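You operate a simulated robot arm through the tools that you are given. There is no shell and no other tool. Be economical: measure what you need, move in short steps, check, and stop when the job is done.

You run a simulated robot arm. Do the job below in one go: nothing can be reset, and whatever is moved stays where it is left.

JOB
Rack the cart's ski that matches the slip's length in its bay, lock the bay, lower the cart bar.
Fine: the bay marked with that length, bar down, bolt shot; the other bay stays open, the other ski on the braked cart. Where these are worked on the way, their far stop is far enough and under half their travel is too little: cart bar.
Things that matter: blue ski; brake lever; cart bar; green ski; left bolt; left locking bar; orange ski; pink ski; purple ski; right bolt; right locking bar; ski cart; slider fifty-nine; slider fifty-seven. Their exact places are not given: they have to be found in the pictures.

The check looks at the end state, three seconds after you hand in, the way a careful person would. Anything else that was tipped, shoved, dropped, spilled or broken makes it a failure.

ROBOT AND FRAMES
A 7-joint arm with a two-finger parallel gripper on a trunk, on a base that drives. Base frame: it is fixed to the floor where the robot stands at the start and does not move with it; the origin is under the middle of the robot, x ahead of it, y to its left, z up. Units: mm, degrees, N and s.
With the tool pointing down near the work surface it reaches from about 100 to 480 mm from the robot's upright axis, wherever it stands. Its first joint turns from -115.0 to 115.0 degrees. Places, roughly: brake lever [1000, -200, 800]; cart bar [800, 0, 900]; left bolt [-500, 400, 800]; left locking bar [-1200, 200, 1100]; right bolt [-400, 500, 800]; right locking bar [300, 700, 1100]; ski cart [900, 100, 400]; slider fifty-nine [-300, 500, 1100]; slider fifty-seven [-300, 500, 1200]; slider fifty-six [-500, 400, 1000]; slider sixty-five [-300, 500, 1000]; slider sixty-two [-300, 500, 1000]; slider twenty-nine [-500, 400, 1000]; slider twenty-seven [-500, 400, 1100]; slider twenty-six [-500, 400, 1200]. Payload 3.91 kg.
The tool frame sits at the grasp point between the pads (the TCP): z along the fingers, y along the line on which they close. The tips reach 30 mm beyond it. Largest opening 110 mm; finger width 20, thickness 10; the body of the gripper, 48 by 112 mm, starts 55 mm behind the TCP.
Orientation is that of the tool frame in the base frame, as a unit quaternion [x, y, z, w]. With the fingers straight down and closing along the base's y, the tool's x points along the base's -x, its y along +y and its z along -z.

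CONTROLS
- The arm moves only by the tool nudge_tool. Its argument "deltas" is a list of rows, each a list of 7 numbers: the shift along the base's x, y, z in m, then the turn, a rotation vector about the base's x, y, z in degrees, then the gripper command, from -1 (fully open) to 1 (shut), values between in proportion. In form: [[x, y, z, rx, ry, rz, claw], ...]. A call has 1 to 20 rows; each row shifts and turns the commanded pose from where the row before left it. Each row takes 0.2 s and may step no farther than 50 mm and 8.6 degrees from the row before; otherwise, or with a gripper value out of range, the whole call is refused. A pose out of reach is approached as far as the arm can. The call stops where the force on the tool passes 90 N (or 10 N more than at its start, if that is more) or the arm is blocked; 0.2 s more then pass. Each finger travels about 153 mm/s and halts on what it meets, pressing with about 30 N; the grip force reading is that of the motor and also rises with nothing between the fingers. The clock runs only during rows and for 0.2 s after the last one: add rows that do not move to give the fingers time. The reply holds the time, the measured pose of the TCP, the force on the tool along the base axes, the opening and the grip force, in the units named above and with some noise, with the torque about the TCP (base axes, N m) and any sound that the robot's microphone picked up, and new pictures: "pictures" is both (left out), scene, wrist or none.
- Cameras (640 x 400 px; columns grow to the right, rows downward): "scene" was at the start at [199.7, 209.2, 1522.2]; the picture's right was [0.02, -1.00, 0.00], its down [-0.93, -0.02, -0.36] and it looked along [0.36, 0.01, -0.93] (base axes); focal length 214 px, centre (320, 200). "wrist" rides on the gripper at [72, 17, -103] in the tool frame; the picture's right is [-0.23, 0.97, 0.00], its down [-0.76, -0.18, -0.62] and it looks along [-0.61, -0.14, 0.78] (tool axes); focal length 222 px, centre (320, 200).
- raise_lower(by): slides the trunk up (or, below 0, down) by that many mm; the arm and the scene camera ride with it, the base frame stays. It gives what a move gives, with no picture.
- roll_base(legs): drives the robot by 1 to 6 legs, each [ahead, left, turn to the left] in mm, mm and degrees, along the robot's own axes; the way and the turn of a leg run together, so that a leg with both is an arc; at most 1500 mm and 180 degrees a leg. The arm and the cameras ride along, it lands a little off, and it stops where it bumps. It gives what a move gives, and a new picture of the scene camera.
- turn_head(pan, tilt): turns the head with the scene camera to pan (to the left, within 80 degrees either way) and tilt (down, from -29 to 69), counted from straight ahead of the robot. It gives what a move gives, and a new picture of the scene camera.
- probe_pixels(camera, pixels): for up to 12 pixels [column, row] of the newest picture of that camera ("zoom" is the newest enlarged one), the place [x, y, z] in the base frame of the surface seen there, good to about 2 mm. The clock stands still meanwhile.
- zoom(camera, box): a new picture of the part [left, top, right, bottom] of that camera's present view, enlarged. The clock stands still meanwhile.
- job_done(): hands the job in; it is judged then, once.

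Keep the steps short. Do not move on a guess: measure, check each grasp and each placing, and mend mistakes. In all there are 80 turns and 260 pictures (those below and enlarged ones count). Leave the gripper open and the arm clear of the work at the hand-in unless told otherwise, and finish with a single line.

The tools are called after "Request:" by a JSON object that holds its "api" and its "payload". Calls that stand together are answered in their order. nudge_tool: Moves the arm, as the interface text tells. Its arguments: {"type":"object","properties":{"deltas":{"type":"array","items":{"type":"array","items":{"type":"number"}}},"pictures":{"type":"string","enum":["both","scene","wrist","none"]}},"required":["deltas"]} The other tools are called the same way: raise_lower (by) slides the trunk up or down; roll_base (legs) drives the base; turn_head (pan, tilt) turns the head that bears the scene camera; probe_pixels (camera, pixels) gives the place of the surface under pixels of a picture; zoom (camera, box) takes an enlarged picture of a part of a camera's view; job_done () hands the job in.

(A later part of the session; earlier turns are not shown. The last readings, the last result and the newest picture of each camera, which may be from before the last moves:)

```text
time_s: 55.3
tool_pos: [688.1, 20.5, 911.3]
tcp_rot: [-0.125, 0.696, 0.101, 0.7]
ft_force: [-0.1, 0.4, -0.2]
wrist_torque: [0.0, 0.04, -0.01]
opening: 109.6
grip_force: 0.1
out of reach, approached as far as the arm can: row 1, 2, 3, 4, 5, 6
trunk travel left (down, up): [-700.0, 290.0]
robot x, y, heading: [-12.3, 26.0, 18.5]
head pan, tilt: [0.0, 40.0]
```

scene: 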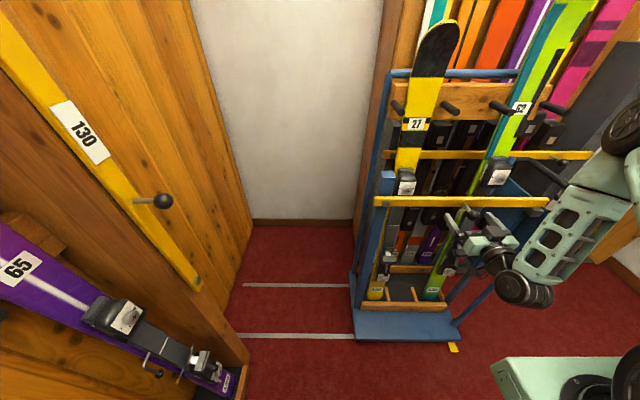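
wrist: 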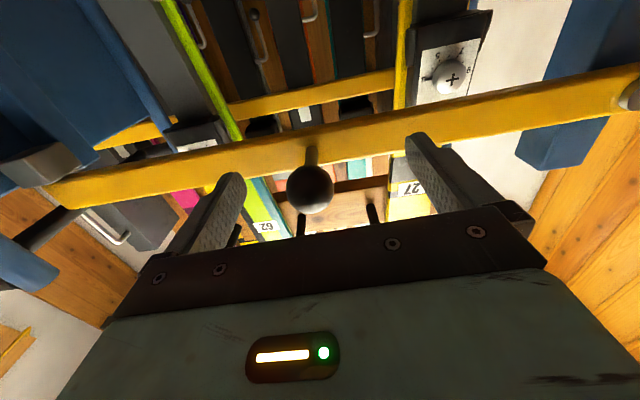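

The knob is between the open fingers. Measuring it with the wrist camera.

Request:
{"api": "probe_pixels", "payload": {"camera": "wrist", "pixels": [[310, 190], [310, 158], [210, 180], [440, 150], [320, 145]]}}

Request:
{"api": "zoom", "payload": {"camera": "scene", "box": [430, 180, 560, 290]}}

```text
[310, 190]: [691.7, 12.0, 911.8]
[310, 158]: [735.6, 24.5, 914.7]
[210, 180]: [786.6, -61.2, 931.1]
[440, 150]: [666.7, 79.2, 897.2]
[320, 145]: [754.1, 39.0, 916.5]
```

```text
3.64 times, centred on (495, 235) of scene
```

zoom: 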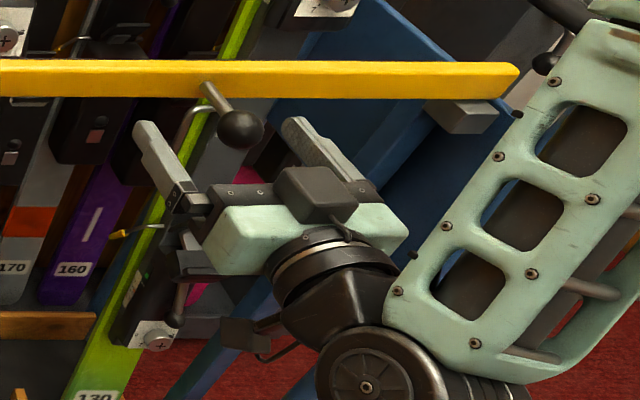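

Knob centre ≈ (700,17,924). Centering on it and closing.

Request:
{"api": "nudge_tool", "payload": {"deltas": [[0.007, -0.005, 0.013, 0, 0, 0, -1], [0, 0, 0, 0, 0, 0, 0.3], [0, 0, 0, 0, 0, 0, 1], [0, 0, 0, 0, 0, 0, 1], [0, 0, 0, 0, 0, 0, 1]]}}

```text
time_s: 56.5
tool_pos: [696.2, 14.4, 923.9]
tcp_rot: [-0.125, 0.696, 0.101, 0.699]
ft_force: [3.4, -5.1, -0.4]
wrist_torque: [0.03, -0.18, -0.04]
opening: 31.3
grip_force: 45.1
trunk travel left (down, up): [-700.0, 290.0]
robot x, y, heading: [-7.3, 25.8, 18.6]
head pan, tilt: [0.0, 40.0]
```

scene: 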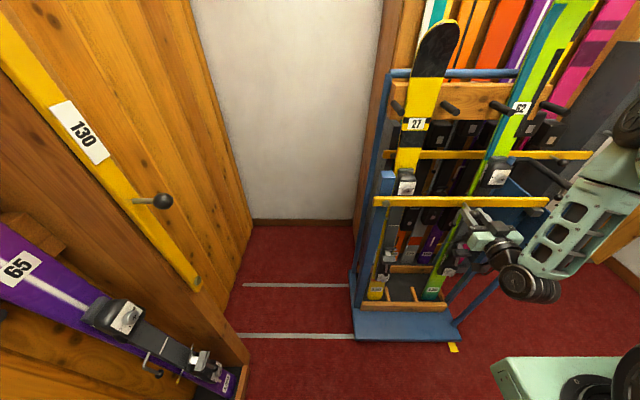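
wrist: 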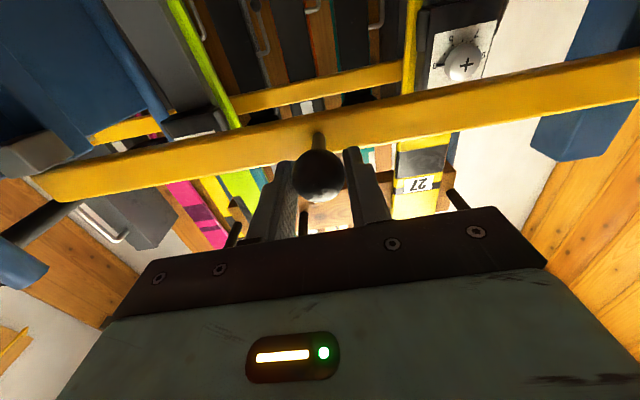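

Knob gripped (31 mm). Lifting along its arc about the left pivot, first 37°.

Request:
{"api": "nudge_tool", "payload": {"deltas": [[-0.0006, 0.0019, 0.0304, 0, 0, 0, 1], [-0.0019, 0.0056, 0.0299, 0, 0, 0, 1], [-0.0031, 0.0093, 0.0289, 0, 0, 0, 1], [-0.0043, 0.0128, 0.0273, 0, 0, 0, 1], [-0.0053, 0.016, 0.0254, 0, 0, 0, 1]]}}

```text
time_s: 57.7
tool_pos: [702.0, 56.9, 1059.4]
tcp_rot: [-0.126, 0.695, 0.102, 0.7]
ft_force: [-22.5, -32.8, 10.6]
wrist_torque: [-0.33, 0.24, 0.09]
opening: 31.6
grip_force: 45.3
out of reach, approached as far as the arm can: row 4, 5
trunk travel left (down, up): [-700.0, 290.0]
robot x, y, heading: [-13.3, 27.6, 18.7]
head pan, tilt: [0.0, 40.0]
```

scene: 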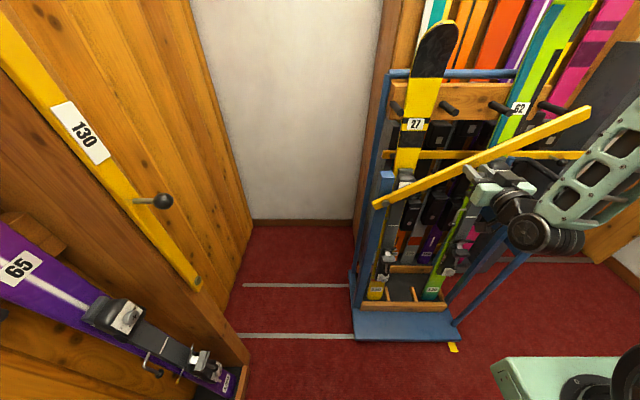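
wrist: 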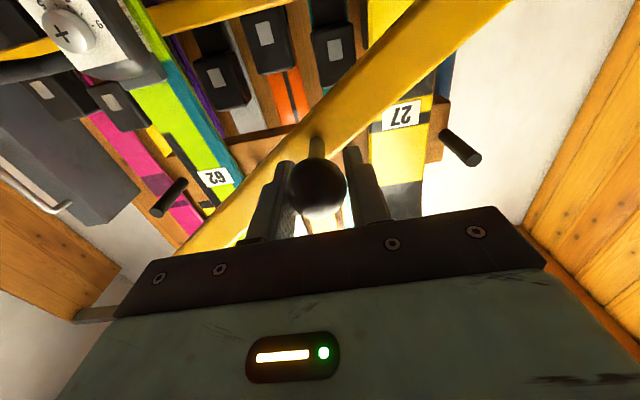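

The arm gets too cramped (out of reach, side force). I'll set the bar back down the same arc, then back up the base ~90 mm.

Request:
{"api": "nudge_tool", "payload": {"deltas": [[0.0053, -0.016, -0.0254, 0, 0, 0, 1], [0.0043, -0.0128, -0.0273, 0, 0, 0, 1], [0.0031, -0.0093, -0.0289, 0, 0, 0, 1], [0.0019, -0.0056, -0.0299, 0, 0, 0, 1], [0.0006, -0.0019, -0.0304, 0, 0, 0, 1]], "pictures": "scene"}}

```text
time_s: 58.9
tool_pos: [717.7, 20.3, 921.6]
tcp_rot: [-0.128, 0.692, 0.106, 0.703]
ft_force: [-11.3, 25.8, 33.1]
wrist_torque: [0.08, 0.34, -0.34]
opening: 31.9
grip_force: 44.7
trunk travel left (down, up): [-700.0, 290.0]
robot x, y, heading: [-13.6, 30.0, 18.4]
head pan, tilt: [0.0, 40.0]
```

scene: 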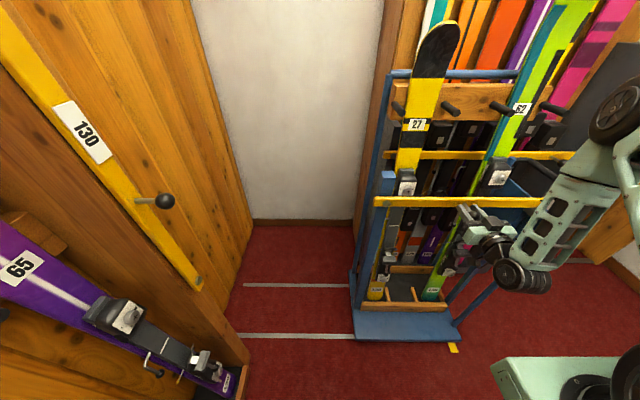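

Bar is back down. Opening, then rolling the base straight back 100.

Request:
{"api": "nudge_tool", "payload": {"deltas": [[0, 0, 0, 0, 0, 0, 0], [0, 0, 0, 0, 0, 0, -1], [0, 0, 0, 0, 0, 0, -1], [-0.02, -0.0066, 0, 0, 0, 0, -1]], "pictures": "none"}}

Request:
{"api": "roll_base", "payload": {"legs": [[-100, 0, 0]]}}

Request:
{"api": "probe_pixels", "payload": {"camera": "scene", "pixels": [[378, 204], [536, 206], [455, 204], [430, 207]]}}

```text
time_s: 59.9
tool_pos: [698.4, 8.8, 915.8]
tcp_rot: [-0.126, 0.697, 0.102, 0.699]
ft_force: [-1.0, 0.3, -0.7]
wrist_torque: [-0.07, -0.01, -0.02]
opening: 110.3
grip_force: 0.1
trunk travel left (down, up): [-700.0, 290.0]
robot x, y, heading: [-9.7, 28.1, 18.6]
head pan, tilt: [0.0, 40.0]
```

```text
time_s: 61.0
tool_pos: [604.6, -23.1, 915.5]
tcp_rot: [-0.125, 0.697, 0.101, 0.699]
ft_force: [0.3, -0.2, 0.1]
wrist_torque: [0.01, 0.0, -0.02]
opening: 110.0
grip_force: 0.1
trunk travel left (down, up): [-700.0, 290.0]
robot x, y, heading: [-108.3, -2.9, 18.7]
head pan, tilt: [0.0, 40.0]
```

scene: 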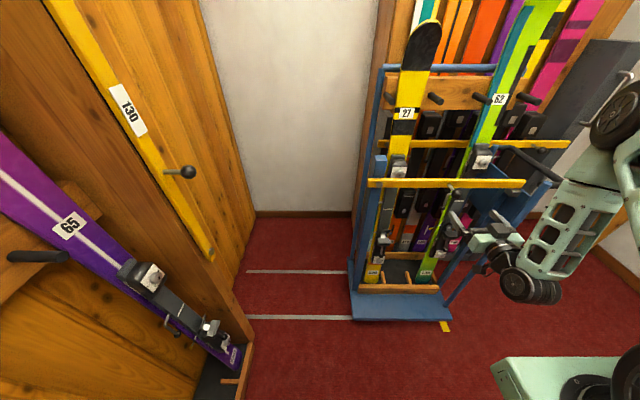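

```text
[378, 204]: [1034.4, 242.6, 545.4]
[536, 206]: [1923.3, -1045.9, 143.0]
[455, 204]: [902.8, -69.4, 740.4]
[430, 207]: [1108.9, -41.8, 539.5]
```

Advancing to the knob and checking in the wrist picture before closing.

Request:
{"api": "nudge_tool", "payload": {"deltas": [[0.045, 0.015, 0.004, 0, 0, 0, -1], [0.044, 0.021, 0.004, 0, 0, 0, -1], [0, 0, 0, 0, 0, 0, -1]], "pictures": "wrist"}}

Request:
{"api": "probe_pixels", "payload": {"camera": "wrist", "pixels": [[310, 185], [310, 155], [310, 175], [320, 190]]}}

```text
time_s: 61.8
tool_pos: [692.4, 15.1, 922.1]
tcp_rot: [-0.125, 0.697, 0.101, 0.699]
ft_force: [-0.7, 0.6, 0.6]
wrist_torque: [-0.02, 0.0, 0.03]
opening: 109.7
grip_force: 0.0
trunk travel left (down, up): [-700.0, 290.0]
robot x, y, heading: [-104.8, -1.5, 18.6]
head pan, tilt: [0.0, 40.0]
```

wrist: 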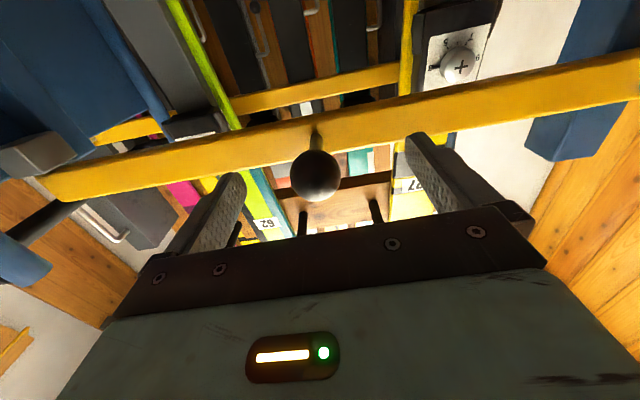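

```text
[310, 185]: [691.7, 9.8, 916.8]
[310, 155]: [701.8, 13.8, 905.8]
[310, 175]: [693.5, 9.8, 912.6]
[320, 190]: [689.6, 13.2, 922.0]
```

Knob centred. Close and lift the first 45°.

Request:
{"api": "nudge_tool", "payload": {"deltas": [[0.004, 0.0005, 0.002, 0, 0, 0, 0.3], [0, 0, 0, 0, 0, 0, 1], [0, 0, 0, 0, 0, 0, 1], [-0.0006, 0.0019, 0.0304, 0, 0, 0, 1], [-0.0019, 0.0056, 0.0299, 0, 0, 0, 1], [-0.0031, 0.0093, 0.0289, 0, 0, 0, 1], [-0.0043, 0.0128, 0.0273, 0, 0, 0, 1], [-0.0053, 0.016, 0.0254, 0, 0, 0, 1], [-0.0063, 0.0191, 0.0229, 0, 0, 0, 1]], "pictures": "scene"}}

```text
time_s: 63.8
tool_pos: [677.1, 72.7, 1095.4]
tcp_rot: [-0.123, 0.693, 0.099, 0.704]
ft_force: [12.2, -28.4, 25.3]
wrist_torque: [-0.41, -0.61, 0.02]
opening: 29.6
grip_force: 44.9
trunk travel left (down, up): [-700.0, 290.0]
robot x, y, heading: [-108.9, -7.7, 18.6]
head pan, tilt: [0.0, 40.0]
```

scene: 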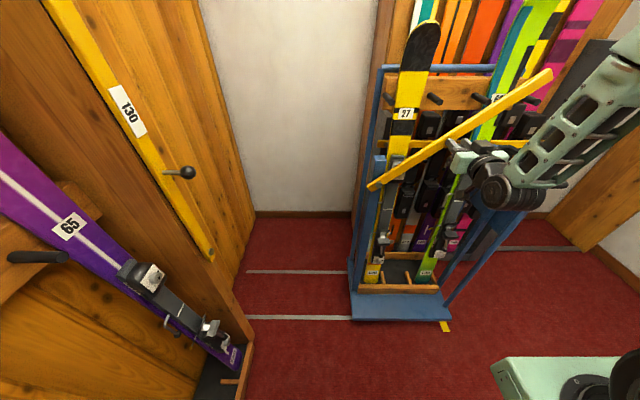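

Bar at ~45°. Continuing the arc to vertical.

Request:
{"api": "nudge_tool", "payload": {"deltas": [[-0.0066, 0.0199, 0.0215, 0, 0, 0, 1], [-0.0076, 0.023, 0.0185, 0, 0, 0, 1], [-0.0083, 0.025, 0.015, 0, 0, 0, 1], [-0.0089, 0.0268, 0.011, 0, 0, 0, 1]], "pictures": "scene"}}

```text
time_s: 64.8
tool_pos: [644.0, 170.7, 1169.3]
tcp_rot: [-0.122, 0.684, 0.102, 0.712]
ft_force: [7.0, -24.9, 66.7]
wrist_torque: [-0.45, -0.52, -0.41]
opening: 20.0
grip_force: 45.2
trunk travel left (down, up): [-700.0, 290.0]
robot x, y, heading: [-107.6, -5.9, 18.5]
head pan, tilt: [0.0, 40.0]
```

scene: 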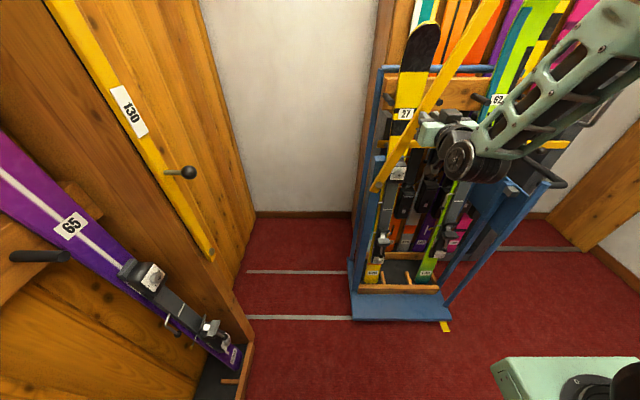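

The ball is slipping below the pads (opening 20). Right finger blocks the bar from falling, so I loosen slightly, lower ~16 mm, and look.

Request:
{"api": "nudge_tool", "payload": {"deltas": [[0, 0, -0.004, 0, 0, 0, 0.38], [0, 0, -0.008, 0, 0, 0, 0.38], [0, 0, -0.006, 0, 0, 0, 0.38]], "pictures": "both"}}

Request:
{"api": "zoom", "payload": {"camera": "scene", "box": [340, 80, 500, 200]}}

```text
time_s: 65.6
tool_pos: [641.9, 174.1, 1137.2]
tcp_rot: [-0.127, 0.697, 0.102, 0.698]
ft_force: [-0.1, 1.4, -0.8]
wrist_torque: [-0.02, -0.04, 0.03]
opening: 34.6
grip_force: 0.8
trunk travel left (down, up): [-700.0, 290.0]
robot x, y, heading: [-105.1, -0.3, 18.7]
head pan, tilt: [0.0, 40.0]
```

scene: 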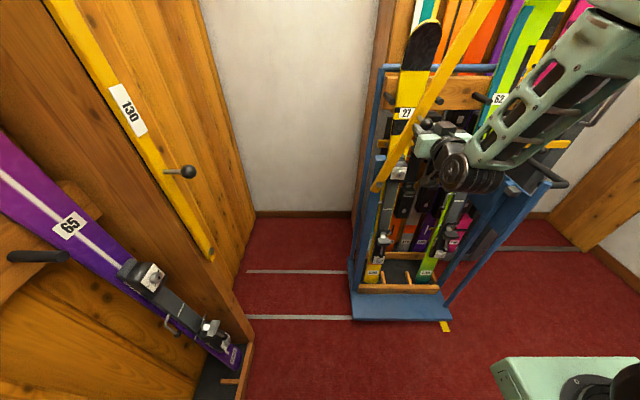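
wrist: 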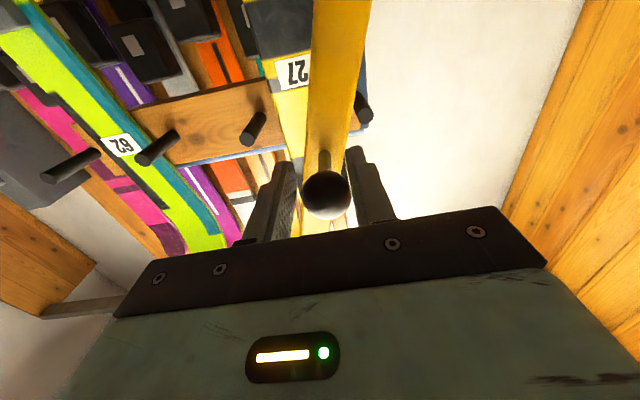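

```text
3.33 times, centred on (420, 140) of scene
```

zoom: 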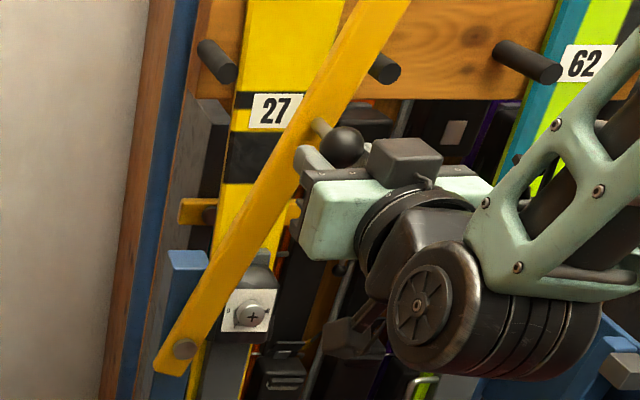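

Request:
{"api": "probe_pixels", "payload": {"camera": "wrist", "pixels": [[326, 205], [326, 180], [326, 160], [343, 195]]}}

Request:
{"api": "probe_pixels", "payload": {"camera": "zoom", "pixels": [[343, 147], [186, 349], [322, 128], [300, 180]]}}

```text
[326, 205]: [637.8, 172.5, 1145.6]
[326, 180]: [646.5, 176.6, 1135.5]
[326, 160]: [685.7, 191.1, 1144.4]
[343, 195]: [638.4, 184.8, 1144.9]
```

```text
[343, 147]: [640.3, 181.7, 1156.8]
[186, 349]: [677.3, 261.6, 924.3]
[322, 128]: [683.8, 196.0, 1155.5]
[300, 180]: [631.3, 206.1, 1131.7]
```

Bar at 73°, knob centre (646,179,1147). Re-centre, grip and push on toward its stop.

Request:
{"api": "nudge_tool", "payload": {"deltas": [[0.003, 0.004, 0.01, 0, 0, 0, 0.38], [0, 0, 0, 0, 0, 0, 1], [0, 0, 0, 0, 0, 0, 1], [-0.0088, 0.0265, 0.0064, 0, 0, 0, 1], [-0.009, 0.027, 0.0033, 0, 0, 0, 1], [-0.0091, 0.0272, -0.0003, 0, 0, 0, 1]], "pictures": "both"}}

```text
time_s: 67.0
tool_pos: [628.9, 237.0, 1161.6]
tcp_rot: [-0.11, 0.697, 0.088, 0.703]
ft_force: [-7.6, -78.0, 8.5]
wrist_torque: [-0.15, -0.1, -0.72]
opening: 31.7
grip_force: 44.9
trunk travel left (down, up): [-700.0, 290.0]
robot x, y, heading: [-107.3, -5.9, 18.4]
head pan, tilt: [0.0, 40.0]
```

scene: 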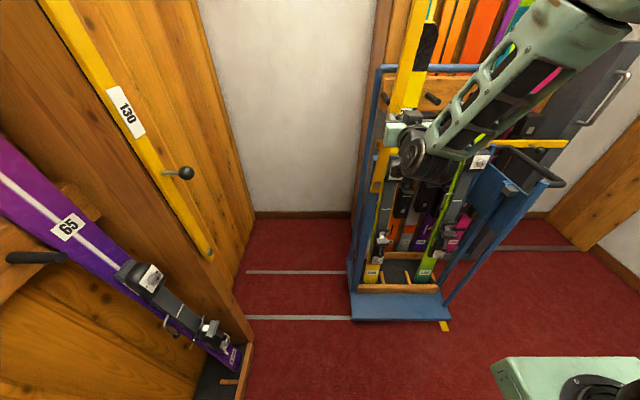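
wrist: 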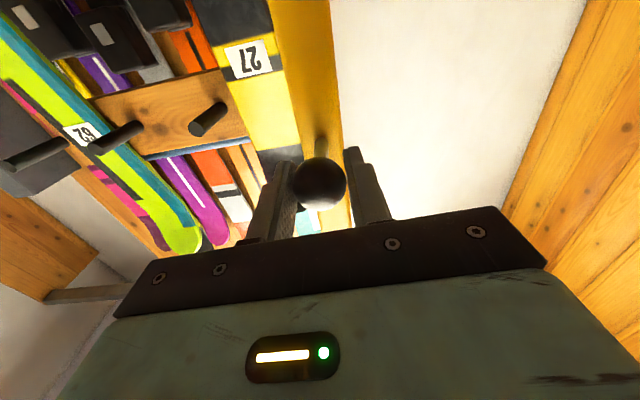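

A hard stop is reached at ~88°. Relaxing the push and opening to see if it stays up.

Request:
{"api": "nudge_tool", "payload": {"deltas": [[0.006, -0.018, 0, 0, 0, 0, 1], [0, 0, 0, 0, 0, 0, 0.3], [0, 0, 0, 0, 0, 0, -0.2], [0, 0, 0, 0, 0, 0, -1]], "pictures": "both"}}

Request:
{"api": "probe_pixels", "payload": {"camera": "wrist", "pixels": [[326, 195], [326, 175]]}}

```text
time_s: 68.0
tool_pos: [627.0, 239.0, 1158.7]
tcp_rot: [-0.126, 0.697, 0.101, 0.699]
ft_force: [0.4, 0.8, 0.0]
wrist_torque: [-0.02, 0.02, 0.0]
opening: 110.0
grip_force: 0.1
trunk travel left (down, up): [-700.0, 290.0]
robot x, y, heading: [-108.2, -7.3, 18.7]
head pan, tilt: [0.0, 40.0]
```

scene: 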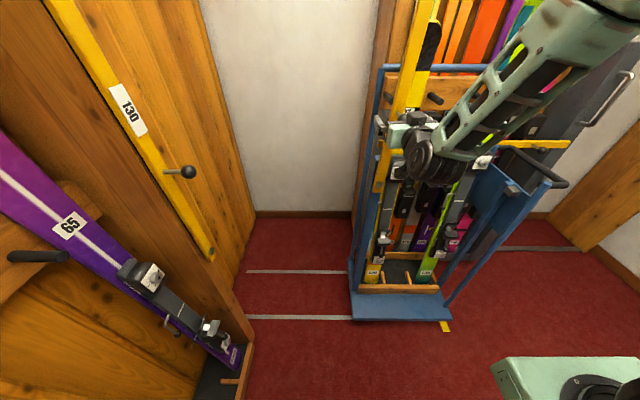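
wrist: 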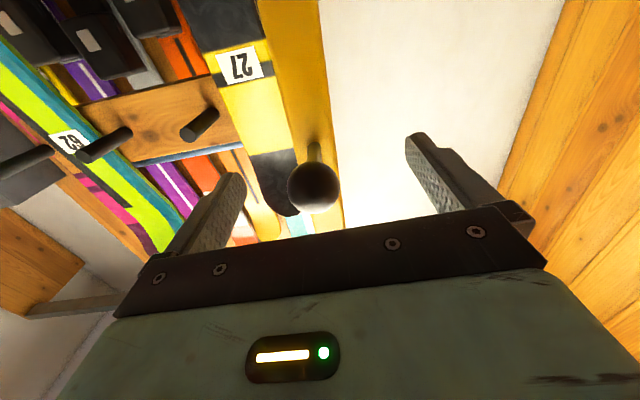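

```text
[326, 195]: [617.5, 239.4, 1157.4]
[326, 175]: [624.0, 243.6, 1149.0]
```

Bar stays up. Backing the tool off, then raising the trunk 110 for arm room.

Request:
{"api": "nudge_tool", "payload": {"deltas": [[-0.028, -0.0095, 0, 0, 0, 0, -1], [-0.028, -0.0095, 0, 0, 0, 0, -1], [0.016, -0.047, 0, 0, 0, 0, -1]], "pictures": "none"}}

Request:
{"api": "raise_lower", "payload": {"by": 110}}

Request:
{"api": "nudge_tool", "payload": {"deltas": [[0, 0, -0.045, 0, 0, 0, -1], [0, 0, -0.045, 0, 0, 0, -1], [0, 0, -0.045, 0, 0, 0, -1], [0, 0, -0.045, 0, 0, 0, -1], [0, 0, -0.045, 0, 0, 0, -1]], "pictures": "both"}}

```text
time_s: 68.8
tool_pos: [587.0, 170.6, 1159.9]
tcp_rot: [-0.126, 0.696, 0.101, 0.699]
ft_force: [-0.5, 1.4, -0.3]
wrist_torque: [-0.02, 0.01, -0.03]
opening: 110.2
grip_force: 0.0
trunk travel left (down, up): [-700.0, 290.0]
robot x, y, heading: [-108.5, -3.2, 18.6]
head pan, tilt: [0.0, 40.0]
```

```text
time_s: 70.2
tool_pos: [588.0, 171.8, 1269.4]
tcp_rot: [-0.126, 0.696, 0.102, 0.699]
ft_force: [0.1, 0.0, 0.2]
wrist_torque: [-0.02, 0.0, 0.0]
opening: 110.2
grip_force: 0.0
trunk travel left (down, up): [-810.0, 180.0]
robot x, y, heading: [-103.8, -2.2, 18.7]
head pan, tilt: [0.0, 40.0]
```

```text
time_s: 71.4
tool_pos: [586.2, 172.2, 1044.6]
tcp_rot: [-0.125, 0.696, 0.101, 0.7]
ft_force: [-0.2, -1.0, -0.3]
wrist_torque: [0.0, 0.02, 0.02]
opening: 109.9
grip_force: 0.0
trunk travel left (down, up): [-810.0, 180.0]
robot x, y, heading: [-107.3, 0.0, 18.6]
head pan, tilt: [0.0, 40.0]
```

scene: 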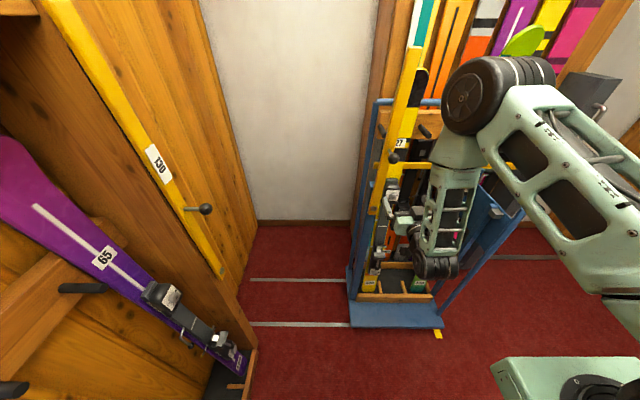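
wrist: 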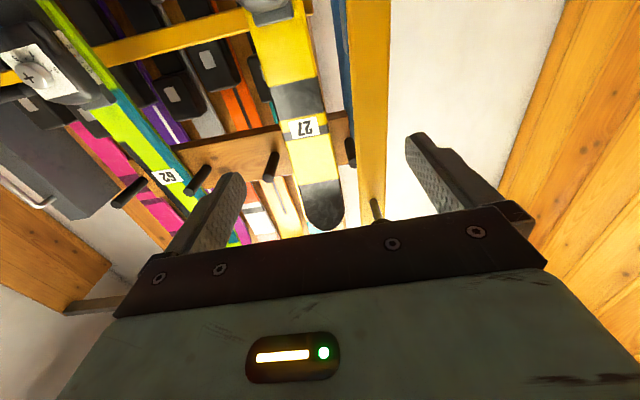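

Measuring the ski's edges at grasp height with the wrist camera.

Request:
{"api": "probe_pixels", "payload": {"camera": "wrist", "pixels": [[278, 100], [296, 95], [316, 92], [280, 20], [260, 55], [312, 50], [285, 60], [302, 128], [322, 215], [370, 120], [346, 130], [335, 152]]}}

Request:
{"api": "zoom", "payload": {"camera": "wrist", "box": [220, 0, 400, 112]}}

```text
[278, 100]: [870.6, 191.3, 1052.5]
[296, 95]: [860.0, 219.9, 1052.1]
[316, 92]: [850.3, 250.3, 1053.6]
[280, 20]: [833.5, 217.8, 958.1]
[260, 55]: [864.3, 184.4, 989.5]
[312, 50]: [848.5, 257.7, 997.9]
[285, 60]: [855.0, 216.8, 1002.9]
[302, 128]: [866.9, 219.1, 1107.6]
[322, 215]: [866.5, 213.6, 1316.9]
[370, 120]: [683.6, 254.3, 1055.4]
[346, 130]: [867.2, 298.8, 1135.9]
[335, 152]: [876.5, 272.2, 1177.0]
```

```text
3.56 times, centred on (310, 56) of wrist
```

zoom: 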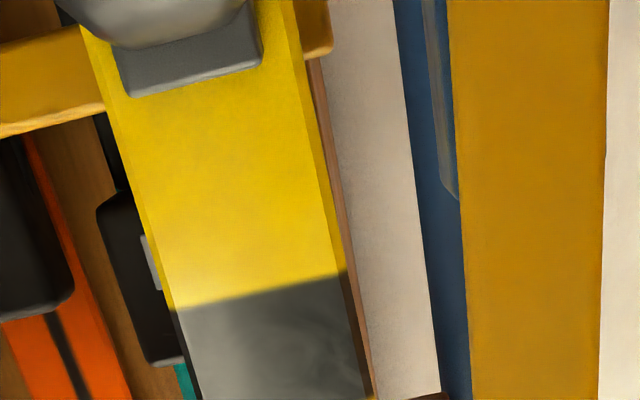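

Ski is 62 mm wide there, centre (860.5,221,1052). Shift the tool right 42 to line up, narrow fingers to 90 mm, then drive ahead 200.

Request:
{"api": "nudge_tool", "payload": {"deltas": [[0.0134, -0.0398, 0.002, 0, 0, 0, -0.636], [0, 0, 0, 0, 0, 0, -0.636]], "pictures": "none"}}

Request:
{"api": "roll_base", "payload": {"legs": [[190, 0, 0]]}}

Request:
{"api": "nudge_tool", "payload": {"deltas": [[0, 0, 0, 0, 0, 0, -0.636]], "pictures": "wrist"}}

Request:
{"api": "probe_pixels", "payload": {"camera": "wrist", "pixels": [[300, 60], [300, 100], [300, 120], [330, 150], [380, 120], [250, 180], [400, 170]]}}

```text
time_s: 72.0
tool_pos: [600.4, 130.5, 1045.4]
tcp_rot: [-0.126, 0.696, 0.101, 0.699]
ft_force: [0.0, 0.2, 0.1]
wrist_torque: [0.03, -0.02, 0.0]
opening: 90.0
grip_force: 0.1
trunk travel left (down, up): [-810.0, 180.0]
robot x, y, heading: [-104.8, -3.3, 18.6]
head pan, tilt: [0.0, 40.0]
```

```text
time_s: 73.6
tool_pos: [781.5, 190.9, 1045.3]
tcp_rot: [-0.126, 0.696, 0.101, 0.699]
ft_force: [-0.5, -0.2, -0.1]
wrist_torque: [-0.02, 0.01, -0.02]
opening: 90.0
grip_force: 0.1
trunk travel left (down, up): [-810.0, 180.0]
robot x, y, heading: [75.1, 57.6, 18.4]
head pan, tilt: [0.0, 40.0]
```

scene: 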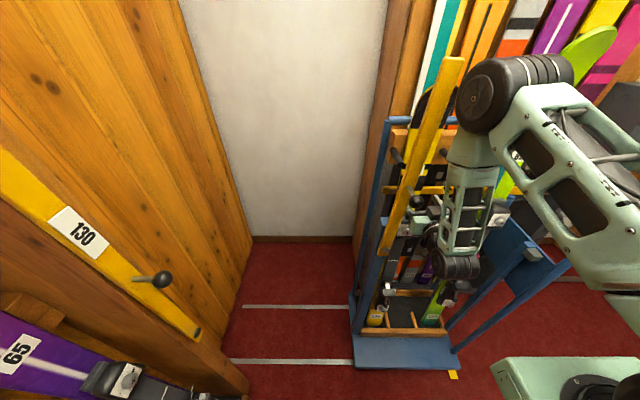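

```text
time_s: 74.0
tool_pos: [781.3, 190.8, 1045.6]
tcp_rot: [-0.126, 0.696, 0.101, 0.699]
ft_force: [0.6, -0.1, 0.7]
wrist_torque: [-0.01, -0.01, 0.0]
opening: 90.1
grip_force: 0.0
trunk travel left (down, up): [-810.0, 180.0]
robot x, y, heading: [78.6, 53.9, 18.7]
head pan, tilt: [0.0, 40.0]
```

wrist: 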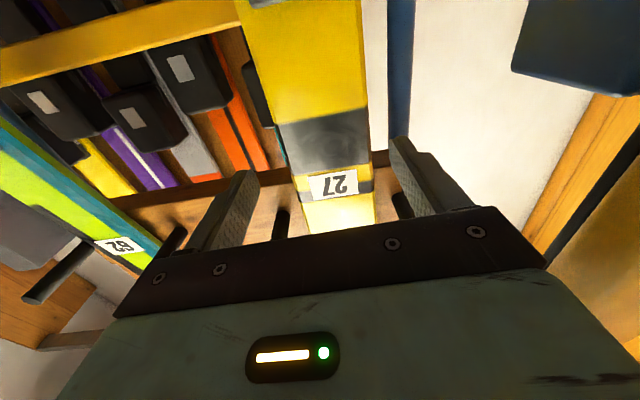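

```text
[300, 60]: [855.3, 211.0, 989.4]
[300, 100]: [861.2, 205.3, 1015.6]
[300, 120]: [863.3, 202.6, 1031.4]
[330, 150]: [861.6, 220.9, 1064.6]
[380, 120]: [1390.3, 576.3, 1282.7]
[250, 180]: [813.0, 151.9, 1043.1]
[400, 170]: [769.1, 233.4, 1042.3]
```

Ski is 84 mm ahead, 2.6 mm left. Advance 88 and close on it.

Request:
{"api": "nudge_tool", "payload": {"deltas": [[0.041, 0.0153, 0, 0, 0, 0, -0.636], [0.0416, 0.0152, 0, 0, 0, 0, -0.636], [0, 0, 0, 0, 0, 0, 0], [0, 0, 0, 0, 0, 0, 1], [0, 0, 0, 0, 0, 0, 1]], "pictures": "both"}}

```text
time_s: 75.2
tool_pos: [861.6, 220.6, 1043.2]
tcp_rot: [-0.125, 0.697, 0.101, 0.699]
ft_force: [-21.9, -6.5, 0.5]
wrist_torque: [0.66, 0.3, -0.04]
opening: 86.5
grip_force: 30.2
trunk travel left (down, up): [-810.0, 180.0]
robot x, y, heading: [76.0, 55.0, 18.5]
head pan, tilt: [0.0, 40.0]
```

scene: 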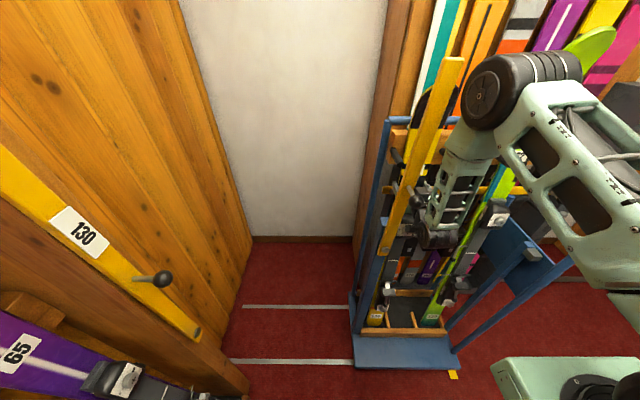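
wrist: 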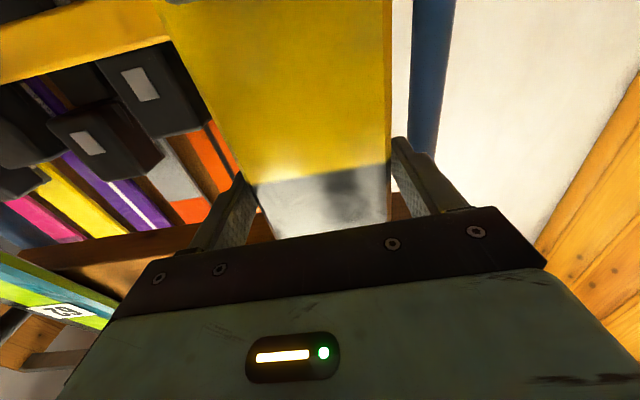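

Grip at 86.5 mm with some forward pressure. Checking whether fingers straddle the ski.

Request:
{"api": "zoom", "payload": {"camera": "wrist", "box": [180, 100, 460, 260]}}

Request:
{"api": "zoom", "payload": {"camera": "scene", "box": [370, 130, 490, 240]}}

Request:
{"api": "probe_pixels", "payload": {"camera": "wrist", "pixels": [[256, 183], [320, 175], [386, 165], [245, 190], [398, 160], [300, 200]]}}

```text
2.29 times, centred on (320, 180) of wrist
```

zoom: 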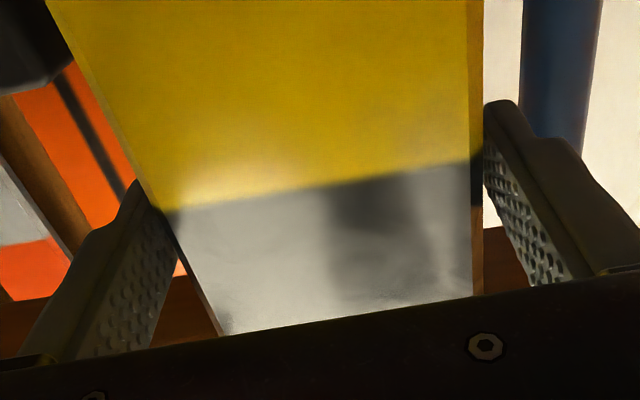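

```text
3.64 times, centred on (430, 185) of scene
```

zoom: 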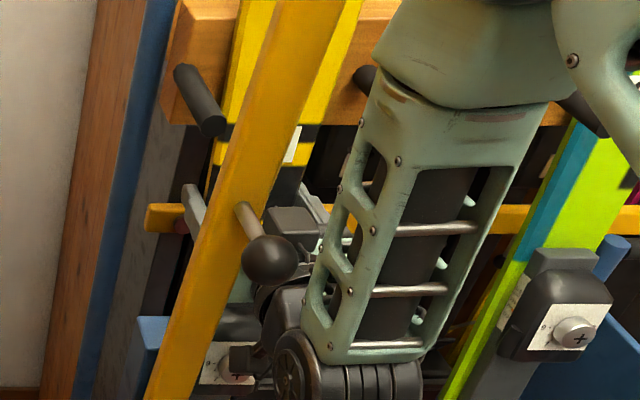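

```text
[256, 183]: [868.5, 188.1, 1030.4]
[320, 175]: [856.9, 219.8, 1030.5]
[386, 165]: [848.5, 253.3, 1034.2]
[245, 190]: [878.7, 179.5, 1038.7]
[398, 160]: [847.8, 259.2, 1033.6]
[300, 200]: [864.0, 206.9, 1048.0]
```

The fingers straddle the ski. Test lift: 20 mm up, easing slightly backward.

Request:
{"api": "nudge_tool", "payload": {"deltas": [[-0.002, -0.0007, 0, 0, 0, 0, 1], [0, 0, 0.01, 0, 0, 0, 1], [0, 0, 0.01, 0, 0, 0, 1], [0, 0, 0, 0, 0, 0, 1]], "pictures": "both"}}

Request:
{"api": "probe_pixels", "payload": {"camera": "wrist", "pixels": [[256, 183], [320, 175], [386, 165], [245, 190], [398, 160], [300, 200]]}}

```text
time_s: 76.2
tool_pos: [861.4, 222.0, 1063.6]
tcp_rot: [-0.125, 0.697, 0.1, 0.699]
ft_force: [-0.5, 0.1, -11.8]
wrist_torque: [0.22, -0.52, 0.03]
opening: 86.1
grip_force: 29.9
trunk travel left (down, up): [-810.0, 180.0]
robot x, y, heading: [75.1, 60.1, 18.5]
head pan, tilt: [0.0, 40.0]
```

scene: 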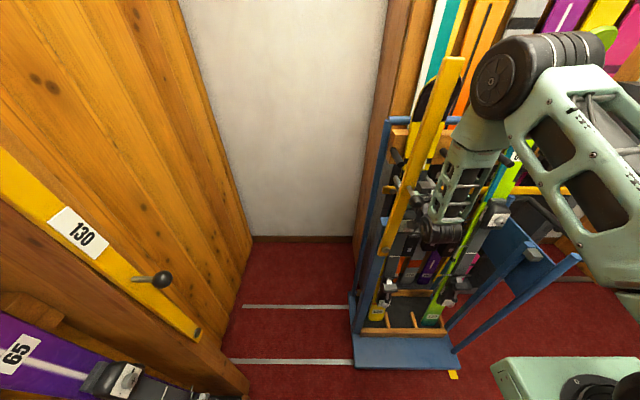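
wrist: 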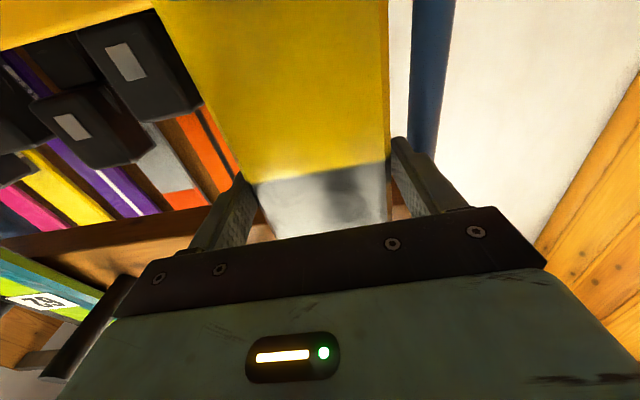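

```text
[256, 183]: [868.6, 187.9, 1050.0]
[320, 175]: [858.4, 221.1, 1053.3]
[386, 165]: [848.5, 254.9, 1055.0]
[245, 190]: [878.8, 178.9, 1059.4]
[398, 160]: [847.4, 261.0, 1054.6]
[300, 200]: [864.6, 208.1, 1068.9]
```

Ski lifted, ~1.2 kg load, no slip. Raise another 50 by trunk and inspect the foot and left side clearance near the post.

Request:
{"api": "raise_lower", "payload": {"by": 55}}

Request:
{"api": "zoom", "payload": {"camera": "scene", "box": [340, 210, 480, 380]}}

Request:
{"api": "zoom", "payload": {"camera": "wrist", "box": [100, 0, 500, 250]}}

```text
time_s: 77.2
tool_pos: [862.1, 221.8, 1124.0]
tcp_rot: [-0.125, 0.692, 0.101, 0.703]
ft_force: [-17.3, -1.5, 5.2]
wrist_torque: [-0.39, -1.42, -0.86]
opening: 86.2
grip_force: 30.6
trunk travel left (down, up): [-865.0, 125.0]
robot x, y, heading: [76.3, 59.1, 18.5]
head pan, tilt: [0.0, 40.0]
```

```text
2.35 times, centred on (410, 295) of scene
```

zoom: 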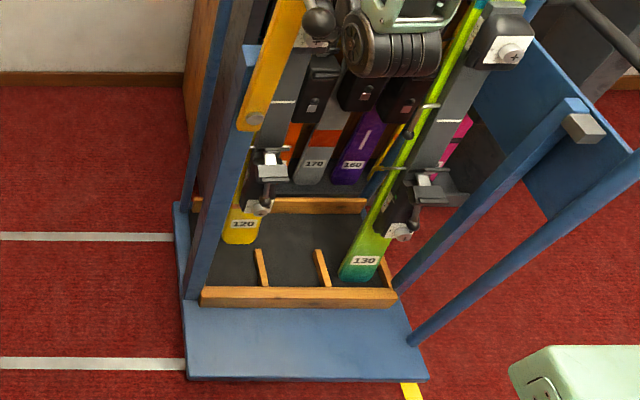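

```text
1.60 times, centred on (300, 125) of wrist
```

zoom: 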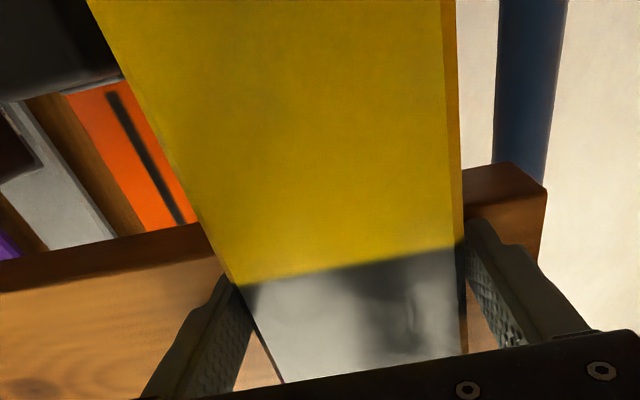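

Fingertips are brushing the rail. Pull back 50 and shift right 40, straight to clear pegs and post.

Request:
{"api": "nudge_tool", "payload": {"deltas": [[-0.024, -0.008, 0, 0, 0, 0, 1], [-0.024, -0.008, 0, 0, 0, 0, 1], [0.0065, -0.019, 0, 0, 0, 0, 1], [0.0065, -0.019, 0, 0, 0, 0, 1], [0, 0, 0, 0, 0, 0, 1]], "pictures": "both"}}

Request:
{"api": "zoom", "payload": {"camera": "scene", "box": [340, 210, 480, 380]}}

```text
time_s: 78.3
tool_pos: [823.8, 180.0, 1117.1]
tcp_rot: [-0.133, 0.698, 0.11, 0.695]
ft_force: [-18.6, 57.3, -31.6]
wrist_torque: [-1.81, -0.66, 0.18]
opening: 90.1
grip_force: 30.2
trunk travel left (down, up): [-865.0, 125.0]
robot x, y, heading: [75.3, 61.0, 18.6]
head pan, tilt: [0.0, 40.0]
```

scene: 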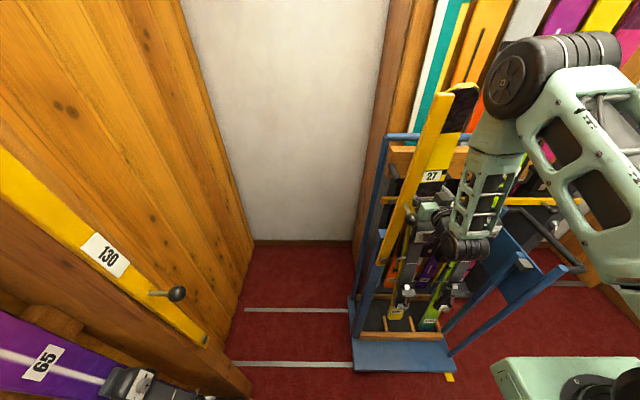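
wrist: 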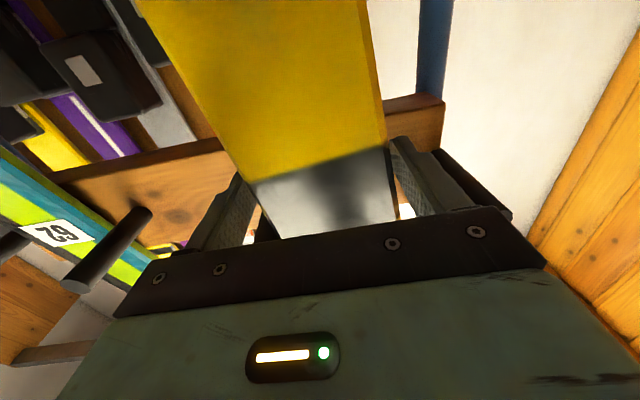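

```text
2.35 times, centred on (410, 295) of scene
```

zoom: 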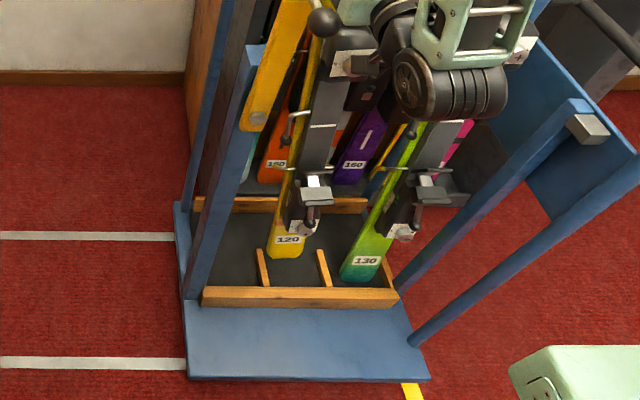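

Side force 57 N: a peg is being pressed by the finger. Undo the right shift, then pull back further.

Request:
{"api": "nudge_tool", "payload": {"deltas": [[-0.0065, 0.019, 0, 0, 0, 0, 1], [-0.0052, 0.0152, 0, 0, 0, 0, 1], [-0.019, -0.0063, 0, 0, 0, 0, 1], [-0.019, -0.0063, 0, 0, 0, 0, 1], [0, 0, 0, 0, 0, 0, 1]], "pictures": "both"}}

Request:
{"api": "zoom", "payload": {"camera": "scene", "box": [340, 60, 520, 380]}}

```text
time_s: 79.5
tool_pos: [777.5, 188.6, 1119.2]
tcp_rot: [-0.127, 0.696, 0.101, 0.699]
ft_force: [0.5, 0.6, -10.9]
wrist_torque: [0.16, -0.19, -0.01]
opening: 86.6
grip_force: 30.2
trunk travel left (down, up): [-865.0, 125.0]
robot x, y, heading: [78.5, 58.9, 18.4]
head pan, tilt: [0.0, 40.0]
```

scene: 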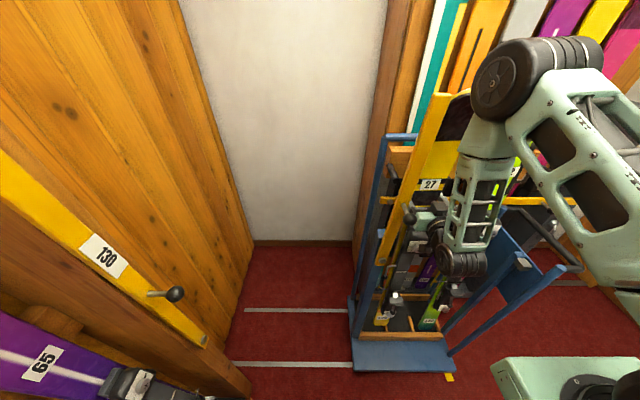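
wrist: 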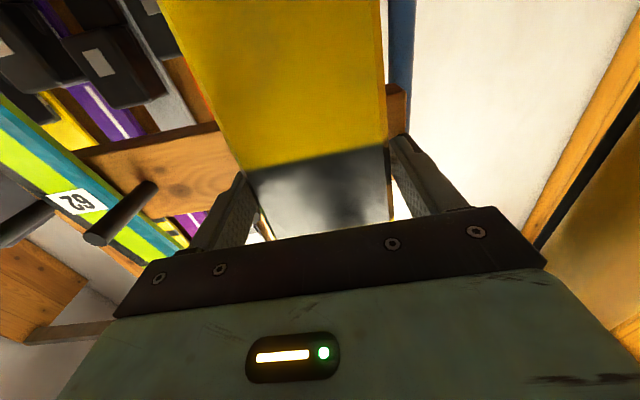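

```text
1.25 times, centred on (430, 220) of scene
```

zoom: 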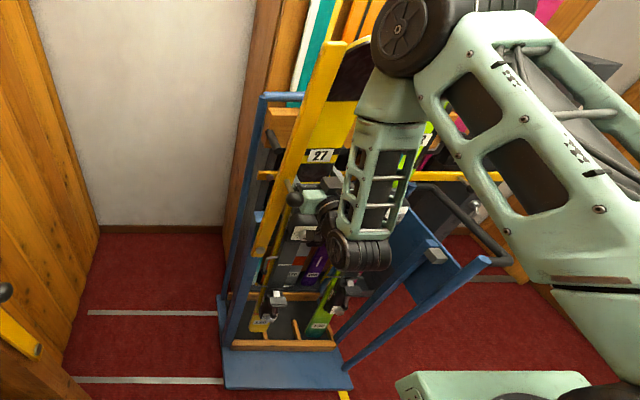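

Clear of pegs now, only the ski's weight. Shift right 45, then check.

Request:
{"api": "nudge_tool", "payload": {"deltas": [[0.0071, -0.0213, 0, 0, 0, 0, 1], [0.0071, -0.0213, 0, 0, 0, 0, 1], [0, 0, 0, 0, 0, 0, 1]], "pictures": "none"}}

Request:
{"api": "turn_head", "payload": {"pan": 0, "tilt": 50}}

Request:
{"api": "zoom", "payload": {"camera": "scene", "box": [330, 120, 490, 340]}}

```text
time_s: 80.3
tool_pos: [790.3, 147.1, 1120.8]
tcp_rot: [-0.125, 0.697, 0.102, 0.699]
ft_force: [0.2, -0.4, -11.7]
wrist_torque: [0.15, -0.18, 0.0]
opening: 86.7
grip_force: 29.9
trunk travel left (down, up): [-865.0, 125.0]
robot x, y, heading: [78.5, 58.0, 18.6]
head pan, tilt: [0.0, 40.0]
```

```text
time_s: 81.1
tool_pos: [792.8, 146.1, 1120.1]
tcp_rot: [-0.125, 0.697, 0.101, 0.699]
ft_force: [-0.6, 1.2, -11.7]
wrist_torque: [0.13, -0.2, 0.0]
opening: 86.5
grip_force: 29.8
trunk travel left (down, up): [-865.0, 125.0]
robot x, y, heading: [72.5, 55.1, 18.4]
head pan, tilt: [0.0, 50.0]
```

scene: 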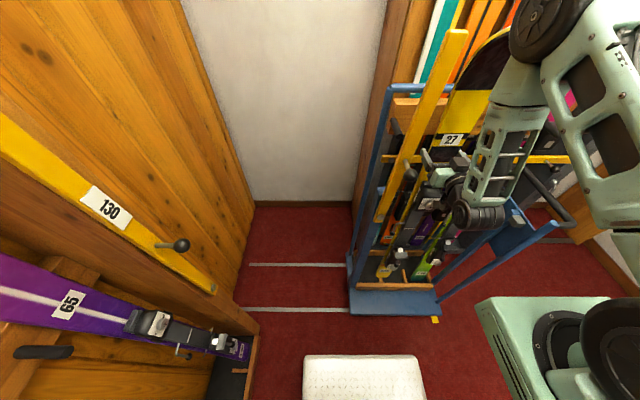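

```text
1.82 times, centred on (410, 230) of scene
```

zoom: 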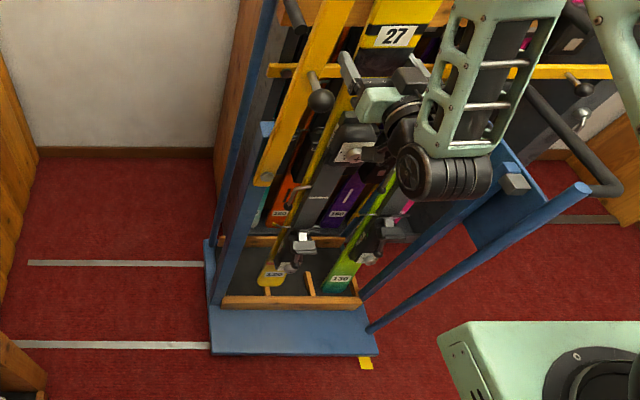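

Ski hangs free between post and green ski. Rolling straight back 150, then looking.

Request:
{"api": "roll_base", "payload": {"legs": [[-150, 0, 0]]}}

Request:
{"api": "zoom", "payload": {"camera": "scene", "box": [330, 60, 530, 340]}}

```text
time_s: 82.4
tool_pos: [649.8, 101.3, 1119.7]
tcp_rot: [-0.125, 0.697, 0.101, 0.699]
ft_force: [0.1, -0.2, -12.0]
wrist_torque: [0.17, -0.21, 0.03]
opening: 86.3
grip_force: 30.0
trunk travel left (down, up): [-865.0, 125.0]
robot x, y, heading: [-65.1, 11.9, 18.5]
head pan, tilt: [0.0, 50.0]
```

scene: 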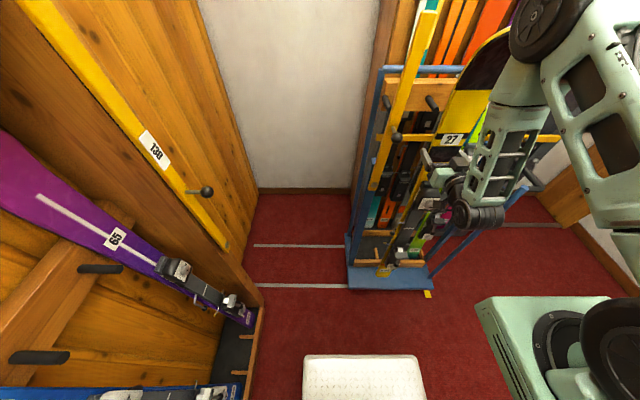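

```text
1.43 times, centred on (430, 200) of scene
```

zoom: 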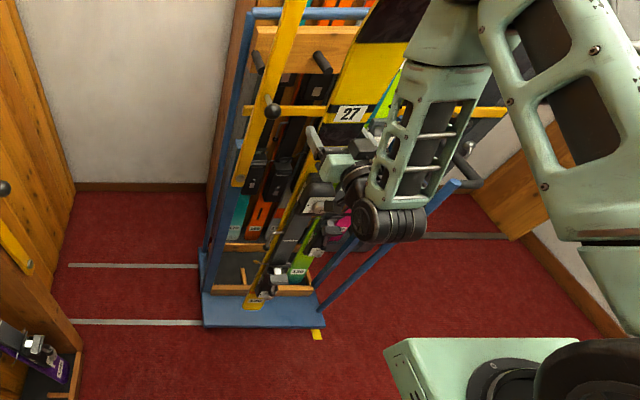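

Passing the lip cleanly. Back another 300, then look to the right for room.

Request:
{"api": "roll_base", "payload": {"legs": [[-300, 0, 0]]}}

Request:
{"api": "turn_head", "payload": {"pan": -78, "tilt": 45}}

Request:
{"api": "turn_head", "payload": {"pan": 0, "tilt": 40}}

```text
time_s: 84.5
tool_pos: [362.4, 3.6, 1120.1]
tcp_rot: [-0.126, 0.697, 0.101, 0.699]
ft_force: [0.1, -0.2, -11.1]
wrist_torque: [0.18, -0.19, -0.01]
opening: 86.5
grip_force: 29.8
trunk travel left (down, up): [-865.0, 125.0]
robot x, y, heading: [-354.1, -87.1, 18.6]
head pan, tilt: [0.0, 50.0]
```

scene: 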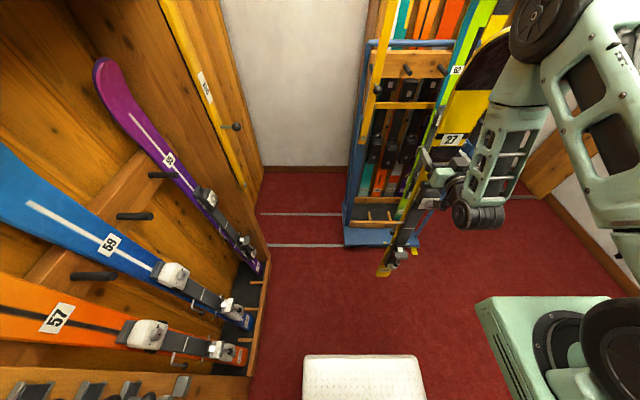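

```text
time_s: 86.0
tool_pos: [361.5, 1.1, 1120.7]
tcp_rot: [-0.126, 0.697, 0.101, 0.699]
ft_force: [0.3, -0.5, -12.1]
wrist_torque: [0.17, -0.14, -0.01]
opening: 86.4
grip_force: 30.4
trunk travel left (down, up): [-865.0, 125.0]
robot x, y, heading: [-353.7, -89.0, 18.5]
head pan, tilt: [-78.0, 45.0]
```

scene: 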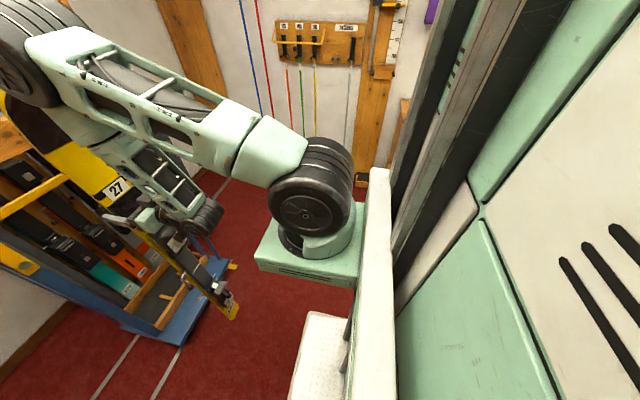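

```text
time_s: 87.5
tool_pos: [360.3, 1.7, 1119.4]
tcp_rot: [-0.126, 0.697, 0.101, 0.699]
ft_force: [0.1, 0.9, -11.3]
wrist_torque: [0.12, -0.18, 0.03]
opening: 86.6
grip_force: 30.1
trunk travel left (down, up): [-865.0, 125.0]
robot x, y, heading: [-354.5, -88.3, 18.7]
head pan, tilt: [0.0, 40.0]
```

scene: 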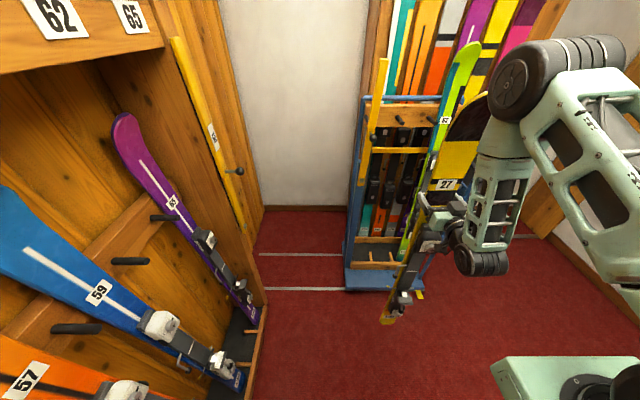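

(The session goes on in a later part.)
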